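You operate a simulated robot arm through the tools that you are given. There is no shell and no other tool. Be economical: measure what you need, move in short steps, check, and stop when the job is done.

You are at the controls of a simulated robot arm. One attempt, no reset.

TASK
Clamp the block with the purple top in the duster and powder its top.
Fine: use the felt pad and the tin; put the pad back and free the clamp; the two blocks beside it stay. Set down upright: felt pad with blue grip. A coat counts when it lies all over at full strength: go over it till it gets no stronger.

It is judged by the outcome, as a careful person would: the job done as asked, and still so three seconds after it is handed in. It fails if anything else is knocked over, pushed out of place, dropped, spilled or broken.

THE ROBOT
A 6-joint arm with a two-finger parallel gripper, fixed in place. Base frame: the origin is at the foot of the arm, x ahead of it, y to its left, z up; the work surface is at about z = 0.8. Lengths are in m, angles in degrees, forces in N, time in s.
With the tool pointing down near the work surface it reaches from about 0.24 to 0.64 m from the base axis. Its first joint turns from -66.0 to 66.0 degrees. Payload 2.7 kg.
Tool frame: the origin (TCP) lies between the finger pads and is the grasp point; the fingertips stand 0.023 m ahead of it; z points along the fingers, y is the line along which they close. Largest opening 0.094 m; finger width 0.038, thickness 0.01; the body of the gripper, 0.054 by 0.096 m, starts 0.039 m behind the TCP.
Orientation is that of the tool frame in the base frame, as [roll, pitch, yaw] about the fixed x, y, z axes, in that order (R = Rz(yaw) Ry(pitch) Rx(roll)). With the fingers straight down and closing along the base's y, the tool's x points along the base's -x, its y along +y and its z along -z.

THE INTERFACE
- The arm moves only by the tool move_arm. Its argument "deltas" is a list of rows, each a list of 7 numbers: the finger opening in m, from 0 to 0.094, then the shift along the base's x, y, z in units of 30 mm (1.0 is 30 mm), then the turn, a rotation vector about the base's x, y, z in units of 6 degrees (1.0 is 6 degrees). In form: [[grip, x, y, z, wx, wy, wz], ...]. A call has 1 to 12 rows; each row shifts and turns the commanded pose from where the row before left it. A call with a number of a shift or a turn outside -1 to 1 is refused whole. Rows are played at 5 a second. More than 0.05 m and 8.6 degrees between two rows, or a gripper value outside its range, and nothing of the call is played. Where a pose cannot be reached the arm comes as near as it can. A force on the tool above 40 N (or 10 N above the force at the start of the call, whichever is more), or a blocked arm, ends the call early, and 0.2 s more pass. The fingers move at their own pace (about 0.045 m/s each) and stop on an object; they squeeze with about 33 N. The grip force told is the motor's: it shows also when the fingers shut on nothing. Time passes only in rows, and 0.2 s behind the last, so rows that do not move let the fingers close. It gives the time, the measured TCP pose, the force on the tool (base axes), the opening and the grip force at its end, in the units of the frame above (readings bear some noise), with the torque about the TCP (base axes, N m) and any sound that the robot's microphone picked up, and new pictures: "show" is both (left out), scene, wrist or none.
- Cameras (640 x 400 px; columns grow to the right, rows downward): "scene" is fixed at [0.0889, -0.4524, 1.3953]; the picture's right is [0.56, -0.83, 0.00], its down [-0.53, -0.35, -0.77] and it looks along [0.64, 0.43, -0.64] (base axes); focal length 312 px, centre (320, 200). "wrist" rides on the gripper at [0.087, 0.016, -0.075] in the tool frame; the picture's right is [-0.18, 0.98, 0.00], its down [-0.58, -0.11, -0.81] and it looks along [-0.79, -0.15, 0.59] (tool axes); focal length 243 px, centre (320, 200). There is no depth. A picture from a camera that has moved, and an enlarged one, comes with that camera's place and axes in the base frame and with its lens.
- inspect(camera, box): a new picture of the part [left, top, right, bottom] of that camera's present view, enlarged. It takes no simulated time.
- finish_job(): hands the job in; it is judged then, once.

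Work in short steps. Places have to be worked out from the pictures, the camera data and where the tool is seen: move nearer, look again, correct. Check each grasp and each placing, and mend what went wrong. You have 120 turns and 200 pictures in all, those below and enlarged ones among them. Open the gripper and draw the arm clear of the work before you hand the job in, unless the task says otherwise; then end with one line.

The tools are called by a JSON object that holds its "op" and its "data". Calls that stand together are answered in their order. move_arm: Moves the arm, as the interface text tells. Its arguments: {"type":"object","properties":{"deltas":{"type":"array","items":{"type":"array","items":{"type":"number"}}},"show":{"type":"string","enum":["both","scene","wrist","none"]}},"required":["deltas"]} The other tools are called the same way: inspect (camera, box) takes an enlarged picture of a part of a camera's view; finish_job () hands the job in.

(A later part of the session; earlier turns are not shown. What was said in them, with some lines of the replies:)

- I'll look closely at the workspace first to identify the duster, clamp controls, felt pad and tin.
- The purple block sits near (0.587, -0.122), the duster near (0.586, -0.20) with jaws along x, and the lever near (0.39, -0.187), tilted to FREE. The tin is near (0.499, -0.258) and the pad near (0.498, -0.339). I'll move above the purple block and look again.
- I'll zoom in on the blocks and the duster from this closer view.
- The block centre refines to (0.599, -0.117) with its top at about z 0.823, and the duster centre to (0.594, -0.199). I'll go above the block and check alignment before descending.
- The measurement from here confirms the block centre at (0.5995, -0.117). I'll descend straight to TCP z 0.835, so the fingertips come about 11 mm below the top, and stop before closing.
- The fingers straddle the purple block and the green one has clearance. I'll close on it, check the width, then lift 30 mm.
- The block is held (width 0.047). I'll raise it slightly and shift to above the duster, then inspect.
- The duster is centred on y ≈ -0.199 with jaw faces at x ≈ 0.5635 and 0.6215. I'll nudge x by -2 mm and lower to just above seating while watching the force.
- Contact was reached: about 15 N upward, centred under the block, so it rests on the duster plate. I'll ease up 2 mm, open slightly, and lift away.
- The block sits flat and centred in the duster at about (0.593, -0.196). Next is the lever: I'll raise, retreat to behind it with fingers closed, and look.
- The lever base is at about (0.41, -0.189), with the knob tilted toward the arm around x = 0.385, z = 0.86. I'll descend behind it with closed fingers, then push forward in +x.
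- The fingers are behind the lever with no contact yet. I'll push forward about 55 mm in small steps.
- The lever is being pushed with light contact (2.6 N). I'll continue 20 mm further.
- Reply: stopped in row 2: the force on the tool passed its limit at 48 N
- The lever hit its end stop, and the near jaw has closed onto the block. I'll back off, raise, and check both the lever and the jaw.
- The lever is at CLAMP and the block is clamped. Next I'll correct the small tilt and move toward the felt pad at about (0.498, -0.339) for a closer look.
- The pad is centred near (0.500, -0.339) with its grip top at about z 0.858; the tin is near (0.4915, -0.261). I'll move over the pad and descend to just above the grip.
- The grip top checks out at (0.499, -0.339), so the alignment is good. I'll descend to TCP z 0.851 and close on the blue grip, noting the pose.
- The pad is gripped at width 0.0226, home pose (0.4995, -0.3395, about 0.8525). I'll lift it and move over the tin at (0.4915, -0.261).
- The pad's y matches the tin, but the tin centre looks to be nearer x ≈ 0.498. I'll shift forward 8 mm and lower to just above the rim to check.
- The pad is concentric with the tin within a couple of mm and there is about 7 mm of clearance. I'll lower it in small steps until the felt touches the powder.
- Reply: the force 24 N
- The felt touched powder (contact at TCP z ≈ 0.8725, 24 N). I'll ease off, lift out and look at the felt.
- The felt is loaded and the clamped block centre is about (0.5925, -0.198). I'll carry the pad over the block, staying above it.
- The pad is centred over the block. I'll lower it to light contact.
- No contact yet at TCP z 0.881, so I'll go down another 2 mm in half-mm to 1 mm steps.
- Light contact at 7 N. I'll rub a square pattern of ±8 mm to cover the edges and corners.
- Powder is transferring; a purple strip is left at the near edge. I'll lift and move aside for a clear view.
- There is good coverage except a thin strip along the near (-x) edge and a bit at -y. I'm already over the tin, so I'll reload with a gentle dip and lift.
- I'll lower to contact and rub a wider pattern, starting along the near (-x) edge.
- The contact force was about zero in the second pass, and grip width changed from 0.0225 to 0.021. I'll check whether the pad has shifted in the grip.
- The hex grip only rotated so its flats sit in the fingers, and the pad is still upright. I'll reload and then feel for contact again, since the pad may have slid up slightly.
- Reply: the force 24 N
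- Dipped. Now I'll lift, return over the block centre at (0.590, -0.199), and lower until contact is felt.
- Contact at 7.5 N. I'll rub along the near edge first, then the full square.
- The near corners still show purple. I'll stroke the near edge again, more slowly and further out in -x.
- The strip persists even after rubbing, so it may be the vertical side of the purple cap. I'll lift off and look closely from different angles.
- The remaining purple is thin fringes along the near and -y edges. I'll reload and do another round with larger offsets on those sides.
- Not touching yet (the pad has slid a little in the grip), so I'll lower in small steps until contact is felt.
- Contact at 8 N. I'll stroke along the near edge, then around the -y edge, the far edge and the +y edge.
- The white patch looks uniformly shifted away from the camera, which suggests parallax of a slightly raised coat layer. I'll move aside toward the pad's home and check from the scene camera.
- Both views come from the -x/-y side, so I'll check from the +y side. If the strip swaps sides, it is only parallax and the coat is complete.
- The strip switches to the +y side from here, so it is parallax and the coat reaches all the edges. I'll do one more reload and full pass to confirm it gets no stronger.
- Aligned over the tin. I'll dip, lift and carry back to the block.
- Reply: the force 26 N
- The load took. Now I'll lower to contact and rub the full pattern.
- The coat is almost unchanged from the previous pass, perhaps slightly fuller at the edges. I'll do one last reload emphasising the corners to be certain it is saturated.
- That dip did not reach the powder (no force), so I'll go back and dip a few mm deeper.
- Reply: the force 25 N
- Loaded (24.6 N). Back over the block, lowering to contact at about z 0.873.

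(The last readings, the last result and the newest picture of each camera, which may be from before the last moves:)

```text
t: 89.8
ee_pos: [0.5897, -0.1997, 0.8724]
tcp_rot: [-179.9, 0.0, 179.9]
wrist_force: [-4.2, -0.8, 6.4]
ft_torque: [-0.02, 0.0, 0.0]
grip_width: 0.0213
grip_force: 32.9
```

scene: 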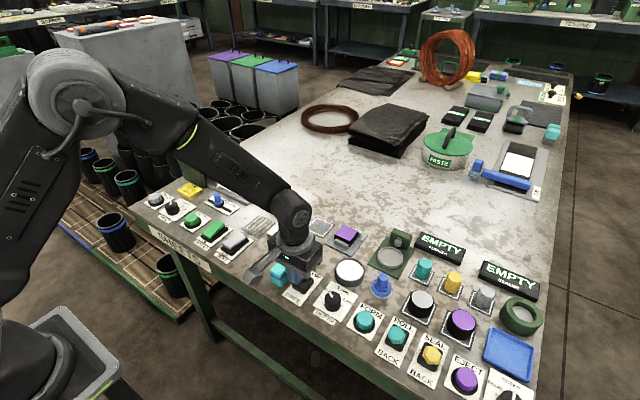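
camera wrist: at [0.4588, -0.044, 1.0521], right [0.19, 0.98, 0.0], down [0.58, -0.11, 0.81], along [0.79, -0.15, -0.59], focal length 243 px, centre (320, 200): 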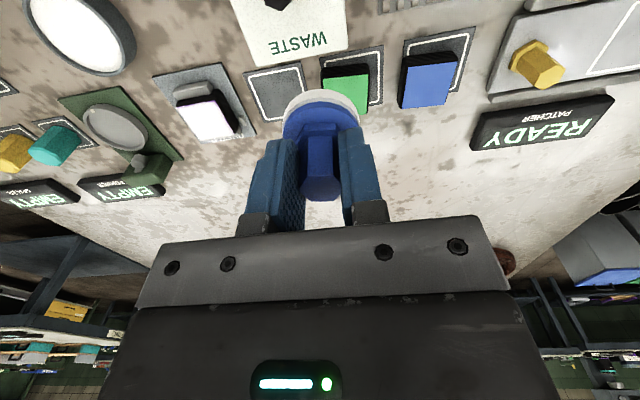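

Contact at 6 N. I'll rub across all four edges and corners, then lift off and compare.

{"op": "move_arm", "data": {"deltas": [[0.005, -0.4, 0, -0.02, 0, 0, 0], [0.005, 0, 0.4, 0, 0, 0, 0], [0.005, 0.4, 0, 0, 0, 0, 0], [0.005, 0.45, 0, 0, 0, 0, 0], [0.005, 0, -0.4, 0, 0, 0, 0], [0.005, -0.45, 0, 0, 0, 0, 0], [0.005, -0.4, -0.1, 0, 0, 0, 0], [0.005, 0, -0.3, 0, 0, 0, 0], [0.005, 0.4, 0, 0, 0, 0, 0], [0.005, 0.45, 0, 0, 0, 0, 0], [0.005, -0.45, 0.4, 0, 0, 0, 0], [0.005, 0, 0, 0, 0, 0, 0]], "show": "none"}}

{"op": "move_arm", "data": {"deltas": [[0.005, 0, 0, 0.5, 0, 0, 0], [0.005, 0, 0, 0.7, 0, 0, 0], [0.005, -0.7, -0.8, 0.4, 0, 0, 0], [0.005, -0.7, -0.9, 0, 0, 0, 0], [0.005, -0.7, -0.9, 0, 0, 0, 0], [0.005, -0.7, -0.9, 0, 0, 0, 0], [0.005, -0.2, -0.9, 0, 0, 0, 0], [0.005, 0, -0.24, 0, 0, 0, 0], [0.005, 0, 0, 0, 0, 0, 0]], "show": "none"}}

{"op": "inspect", "data": {"camera": "scene", "box": [325, 212, 375, 250]}}

{"op": "inspect", "data": {"camera": "wrist", "box": [220, 0, 620, 225]}}

```text
t: 92.4
ee_pos: [0.5909, -0.1988, 0.8721]
tcp_rot: [-179.9, 0.1, 179.9]
wrist_force: [6.4, -4.5, 8.7]
ft_torque: [-0.17, -0.47, -0.11]
grip_width: 0.0213
grip_force: 33.2
```

```text
t: 94.4
ee_pos: [0.4988, -0.339, 0.9182]
tcp_rot: [180.0, 0.1, -180.0]
wrist_force: [-0.7, 1.2, -0.5]
ft_torque: [-0.02, -0.02, 0.0]
grip_width: 0.0212
grip_force: 32.7
```

```text
10.53 times, centred on (350, 231) of scene
camera zoom: at [0.0889, -0.4524, 1.3953], right [0.56, -0.83, 0.0], down [-0.53, -0.35, -0.77], along [0.64, 0.43, -0.64], focal length 3279 px, centre (4, -126)
```

zoom: 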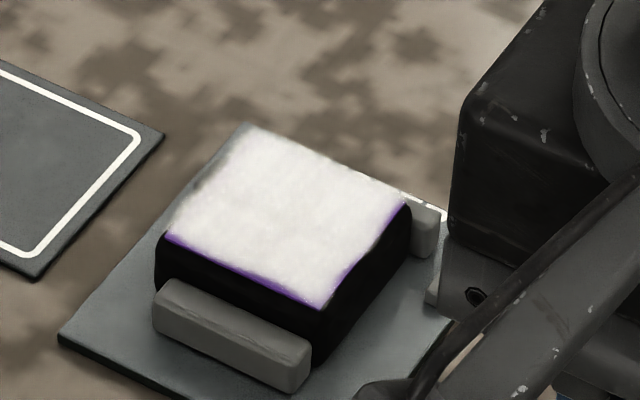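

```text
1.60 times, centred on (420, 112) of wrist
camera zoom: at [0.4141, -0.3211, 0.9918], right [0.18, 0.98, 0.0], down [0.58, -0.11, 0.81], along [0.79, -0.15, -0.59], focal length 388 px, centre (160, 340)
```

zoom: 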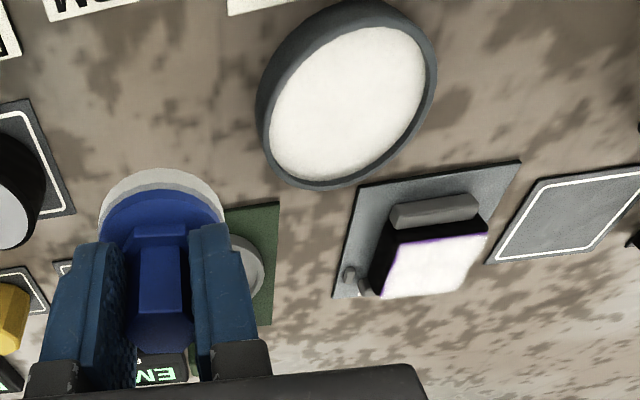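

The coat is unchanged, so it is saturated. Now I'll lower the pad back at its home spot, gently, expecting contact near z 0.845.

{"op": "move_arm", "data": {"deltas": [[0.005, 0.02, 0, -0.8, 0, 0, 0], [0.005, 0, 0, -0.8, 0, 0, 0], [0.005, 0, 0, -0.5, 0, 0, 0], [0.005, 0, 0, -0.17, 0, 0, 0], [0.005, 0, 0, 0, 0, 0, 0]], "show": "none"}}

{"op": "move_arm", "data": {"deltas": [[0.005, 0, 0, -0.07, 0, 0, 0], [0.005, 0, 0, -0.05, 0, 0, 0], [0.005, 0, 0, 0, 0, 0, 0]], "show": "none"}}

{"op": "inspect", "data": {"camera": "scene", "box": [330, 230, 430, 310]}}

```text
t: 95.6
ee_pos: [0.5013, -0.3379, 0.8495]
tcp_rot: [179.9, -0.1, 180.0]
wrist_force: [0.1, 0.3, 0.0]
ft_torque: [0.0, -0.01, 0.03]
grip_width: 0.0211
grip_force: 32.5
```

```text
t: 96.4
ee_pos: [0.501, -0.3386, 0.8486]
tcp_rot: [-179.9, 0.1, 180.0]
wrist_force: [-2.4, 1.1, 8.5]
ft_torque: [0.07, -0.13, 0.05]
grip_width: 0.0213
grip_force: 32.8
```

```text
5.00 times, centred on (380, 270) of scene
camera zoom: at [0.0887, -0.4522, 1.3954], right [0.56, -0.83, 0.0], down [-0.53, -0.35, -0.77], along [0.64, 0.43, -0.64], focal length 1558 px, centre (20, -150)
```

zoom: 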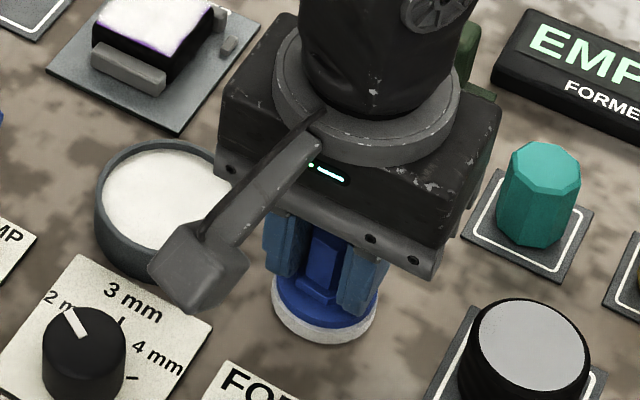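

The pad is standing on the bench with 8.5 N contact. I'll ease up 1 mm, open, and lift clear.

{"op": "move_arm", "data": {"deltas": [[0.005, 0, 0, 0.05, 0, 0, 0], [0.05, 0, 0, 0, 0, 0, 0], [0.05, 0, 0, 0, 0, 0, 0], [0.05, 0, 0, 0.4, 0, 0, 0], [0.05, 0, 0, 0.9, 0, 0, 0], [0.05, 0, 0, 1, 0, 0, 0], [0.05, 0, 0, 0.9, 0, 0, 0], [0.05, 0, 0, 0, 0, 0, 0]], "show": "wrist"}}

{"op": "inspect", "data": {"camera": "scene", "box": [320, 230, 440, 320]}}

```text
t: 98.2
ee_pos: [0.4984, -0.3399, 0.9429]
tcp_rot: [-180.0, -0.1, 179.9]
wrist_force: [-0.7, 1.3, -0.4]
ft_torque: [0.0, 0.01, -0.04]
grip_width: 0.05
grip_force: 0.2
camera wrist: at [0.4138, -0.3225, 1.0174], right [0.18, 0.98, 0.0], down [0.58, -0.11, 0.81], along [0.79, -0.15, -0.59], focal length 243 px, centre (320, 200)
```

wrist: 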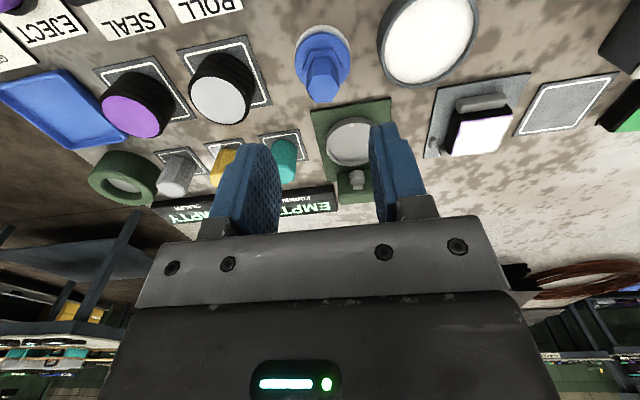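

```text
4.44 times, centred on (380, 275) of scene
camera zoom: at [0.0889, -0.4524, 1.3953], right [0.56, -0.83, 0.0], down [-0.53, -0.35, -0.77], along [0.64, 0.43, -0.64], focal length 1384 px, centre (53, -133)
```

zoom: 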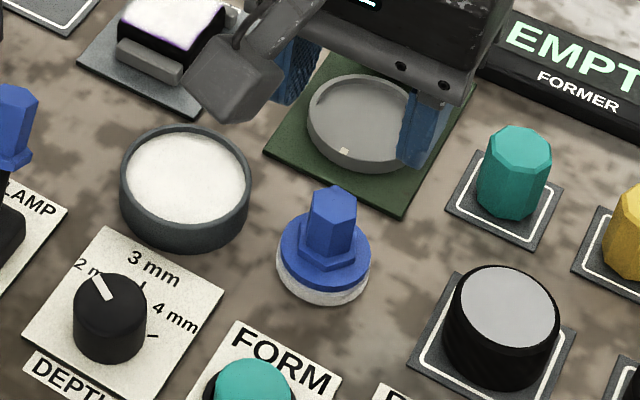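

The pad is upright at home. Next I'll free the clamp: close the fingers and go to the far side of the lever, (0.497, -0.188), before pushing in -x.

{"op": "move_arm", "data": {"deltas": [[0.05, 0, 0, 0.5, 0, 0, 0], [0.0, 0, 0.85, 0, 0, 0, 0], [0, 0, 0.85, 0, 0, 0, 0], [0, 0, 0.85, 0, 0, 0, 0], [0, 0, 0.85, 0, 0, 0, 0], [0, 0, 0.85, 0, 0, 0, 0], [0, 0, 0.81, 0, 0, 0, 0], [0, 0, 0, 0, 0, 0, 0]], "show": "scene"}}

{"op": "inspect", "data": {"camera": "scene", "box": [270, 210, 390, 300]}}

{"op": "inspect", "data": {"camera": "wrist", "box": [220, 0, 460, 160]}}

```text
t: 100.0
ee_pos: [0.5005, -0.1856, 0.9587]
tcp_rot: [179.9, 0.1, 179.8]
wrist_force: [-0.2, 0.6, -0.7]
ft_torque: [0.03, -0.01, 0.02]
grip_width: 0.0
grip_force: 32.8
```

scene: 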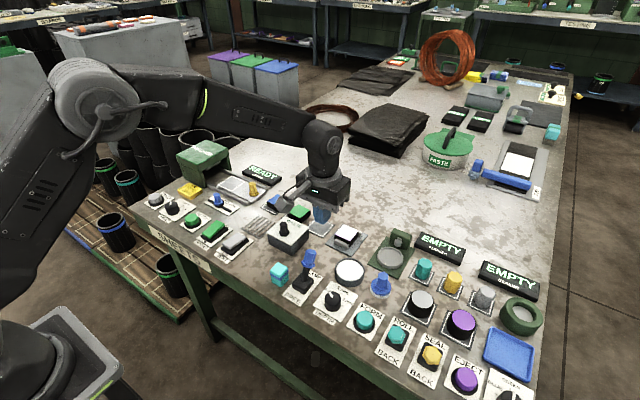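

```text
4.44 times, centred on (330, 255) of scene
camera zoom: at [0.0889, -0.4523, 1.3953], right [0.56, -0.83, 0.0], down [-0.53, -0.35, -0.77], along [0.64, 0.43, -0.64], focal length 1384 px, centre (276, -44)
```

zoom: 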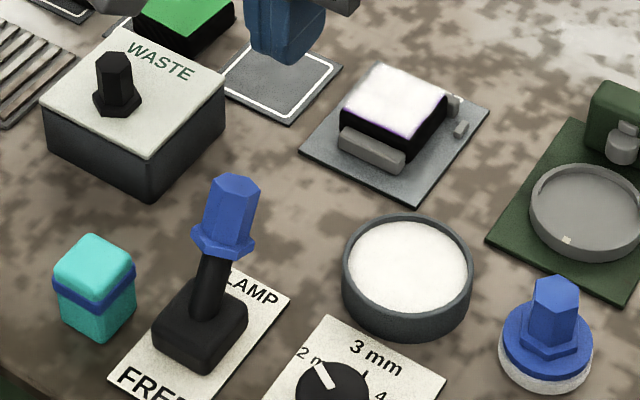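

```text
2.50 times, centred on (340, 80) of wrist
camera zoom: at [0.415, -0.1694, 1.0333], right [0.19, 0.98, 0.0], down [0.58, -0.11, 0.81], along [0.79, -0.15, -0.59], focal length 606 px, centre (270, 500)
```

zoom: 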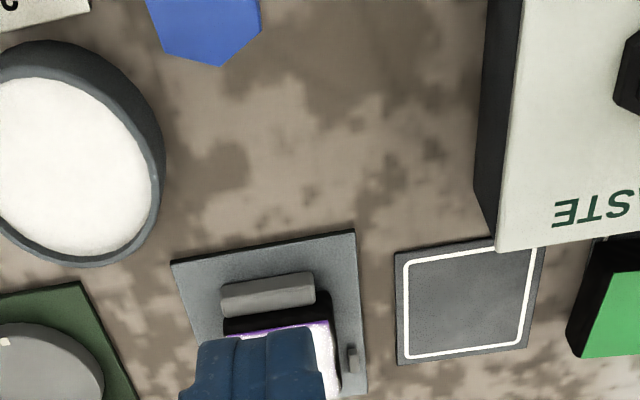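

The knob's far edge is at about x = 0.465, y ≈ -0.19, and my fingers will clear it on the far side. I'll descend there and push back in -x in steps.

{"op": "move_arm", "data": {"deltas": [[0, 0.05, -0.13, -0.8, 0, 0, 0], [0, 0, 0, -0.8, 0, 0, 0], [0, 0, 0, -0.8, 0, 0, 0], [0, 0, 0, -0.65, 0, 0, 0], [0, 0, 0, 0, 0, 0, 0]], "show": "none"}}

{"op": "inspect", "data": {"camera": "scene", "box": [270, 210, 390, 300]}}

```text
t: 101.2
ee_pos: [0.5008, -0.1901, 0.8697]
tcp_rot: [180.0, 0.1, 179.9]
wrist_force: [0.9, 0.3, -0.5]
ft_torque: [0.0, 0.0, 0.01]
grip_width: 0.0003
grip_force: 33.6
```

```text
4.44 times, centred on (330, 255) of scene
camera zoom: at [0.0889, -0.4524, 1.3953], right [0.56, -0.83, 0.0], down [-0.53, -0.35, -0.77], along [0.64, 0.43, -0.64], focal length 1384 px, centre (276, -44)
```

zoom: 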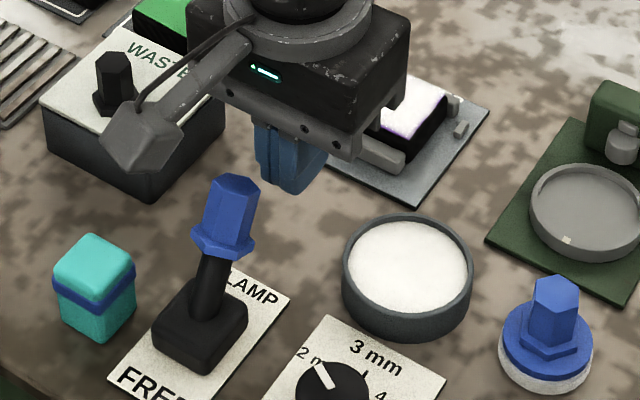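

Clear. I'll push in -x.

{"op": "move_arm", "data": {"deltas": [[0, -0.35, 0, 0, 0, 0, 0], [0, -0.3, 0, 0, 0, 0, 0], [0, -0.3, 0, 0, 0, 0, 0], [0, -0.3, 0, 0, 0, 0, 0], [0, -0.3, 0, 0, 0, 0, 0], [0, -0.25, 0, 0, 0, 0, 0], [0, 0, 0, 0, 0, 0, 0]], "show": "none"}}

{"op": "inspect", "data": {"camera": "scene", "box": [270, 210, 390, 300]}}

```text
t: 102.8
ee_pos: [0.4471, -0.1907, 0.8685]
tcp_rot: [180.0, 0.1, 180.0]
wrist_force: [-0.2, -0.2, 0.4]
ft_torque: [0.02, 0.01, -0.02]
grip_width: 0.0001
grip_force: 32.3
```

```text
4.44 times, centred on (330, 255) of scene
camera zoom: at [0.0889, -0.4524, 1.3953], right [0.56, -0.83, 0.0], down [-0.53, -0.35, -0.77], along [0.64, 0.43, -0.64], focal length 1384 px, centre (276, -44)
```

zoom: 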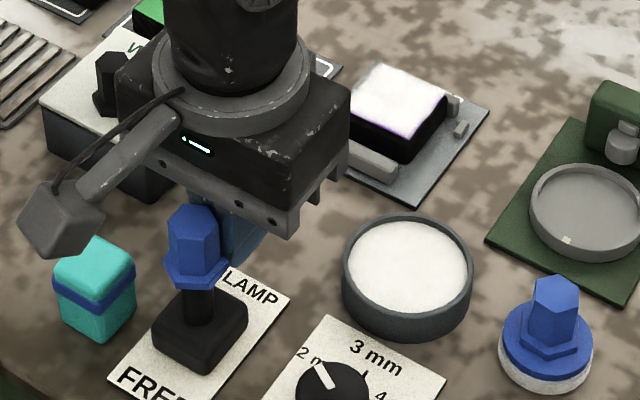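

The lever is now past upright; I'll continue another 25 mm until the stop.

{"op": "move_arm", "data": {"deltas": [[0, -0.25, 0, 0, 0, 0, 0], [0, -0.2, 0, 0, 0, 0, 0], [0, -0.15, 0, 0, 0, 0, 0], [0, -0.15, 0, 0, 0, 0, 0], [0, -0.1, 0, 0, 0, 0, 0], [0, 0, 0, 0, 0, 0, 0]], "show": "none"}}

{"op": "inspect", "data": {"camera": "scene", "box": [270, 210, 390, 300]}}

```text
t: 104.2
ee_pos: [0.4279, -0.1915, 0.871]
tcp_rot: [-179.7, 1.0, -180.0]
wrist_force: [37.2, 9.6, 11.2]
ft_torque: [0.42, -0.63, -0.14]
grip_width: 0.0
grip_force: 33.6
```

```text
4.44 times, centred on (330, 255) of scene
camera zoom: at [0.0897, -0.4521, 1.3954], right [0.56, -0.83, 0.0], down [-0.53, -0.35, -0.77], along [0.64, 0.43, -0.64], focal length 1384 px, centre (276, -44)
```

zoom: 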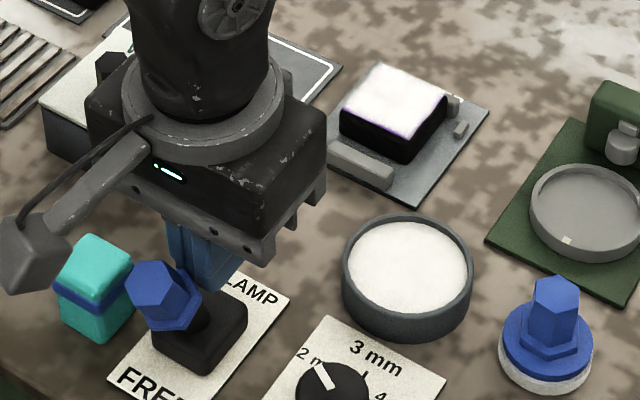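

The lever is at FREE against its stop and the jaw has opened away from the block. I'll back off in +x and raise clear.

{"op": "move_arm", "data": {"deltas": [[0, 0.4, 0, 0, 0, 0, 0], [0, 0.6, 0, 0, 0, 0, 0], [0, 0.4, 0, 0.9, 0, 0, 0], [0, 0, 0, 1, 0, 0, 0], [0.05, 0, 0, 1, 0, 0, 0], [0.05, -0.9, 0, 1, 0, 0, 0], [0.05, -0.9, 0, 1, 0, 0, 0], [0.05, -0.9, 0, 1, 0, 0, 0], [0.05, -0.9, 0, 0, 0, 0, 0], [0.05, 0, 0, 0, 0, 0, 0]]}}

{"op": "inspect", "data": {"camera": "scene", "box": [250, 190, 410, 310]}}

{"op": "inspect", "data": {"camera": "scene", "box": [325, 212, 375, 250]}}

```text
t: 106.4
ee_pos: [0.356, -0.1914, 1.0439]
tcp_rot: [-179.9, 0.1, 180.0]
wrist_force: [0.1, 0.3, 1.3]
ft_torque: [0.0, 0.0, 0.01]
grip_width: 0.0501
grip_force: 0.1
camera wrist: at [0.2708, -0.1737, 1.1182], right [0.19, 0.98, 0.0], down [0.58, -0.11, 0.81], along [0.79, -0.15, -0.59], focal length 243 px, centre (320, 200)
```

scene: 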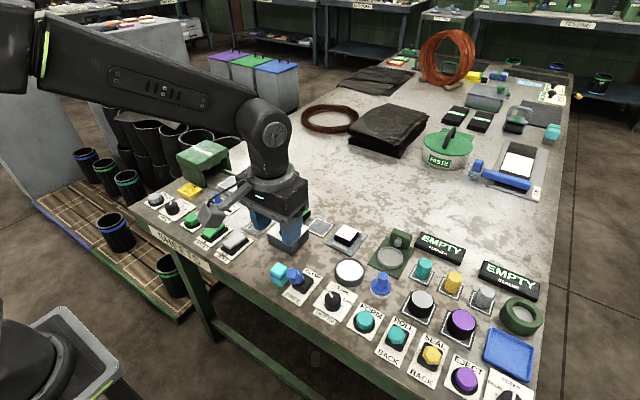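
wrist: 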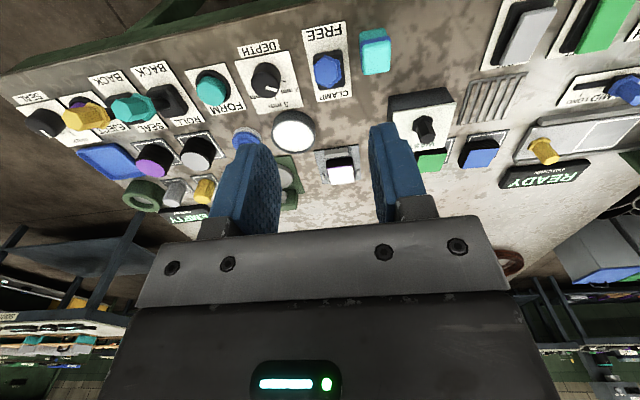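

```text
3.33 times, centred on (330, 250) of scene
camera zoom: at [0.0889, -0.4524, 1.3953], right [0.56, -0.83, 0.0], down [-0.53, -0.35, -0.77], along [0.64, 0.43, -0.64], focal length 1038 px, centre (287, 33)
```

zoom: 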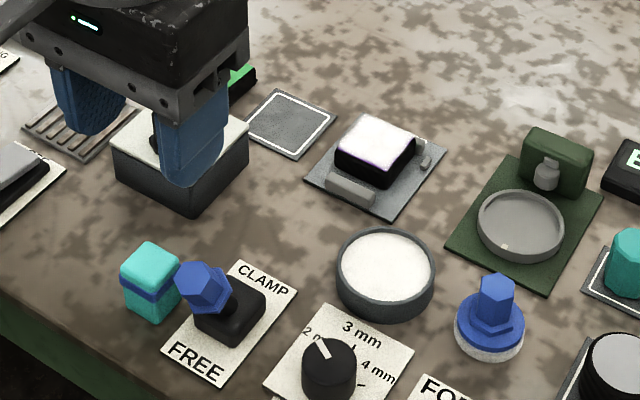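

```text
10.53 times, centred on (350, 231) of scene
camera zoom: at [0.0889, -0.4524, 1.3953], right [0.56, -0.83, 0.0], down [-0.53, -0.35, -0.77], along [0.64, 0.43, -0.64], focal length 3279 px, centre (4, -126)
```

zoom: 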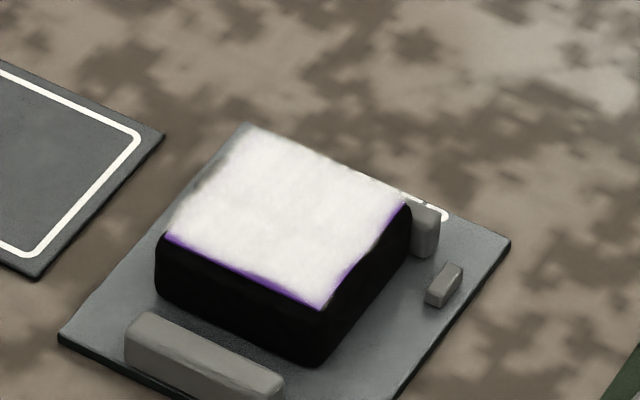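

The lever is at FREE, the jaw is open, the block is coated, the pad is upright at home, and the other blocks are untouched. The arm is clear and the gripper open, so I'm handing in.

{"op": "finish_job", "data": {}}

```text
The job is handed in.
```

The purple-topped block was clamped in the duster and its top powdered until further passes made no visible difference. The felt pad is standing upright back in its place and the clamp is freed. The two neighbouring blocks were not moved.
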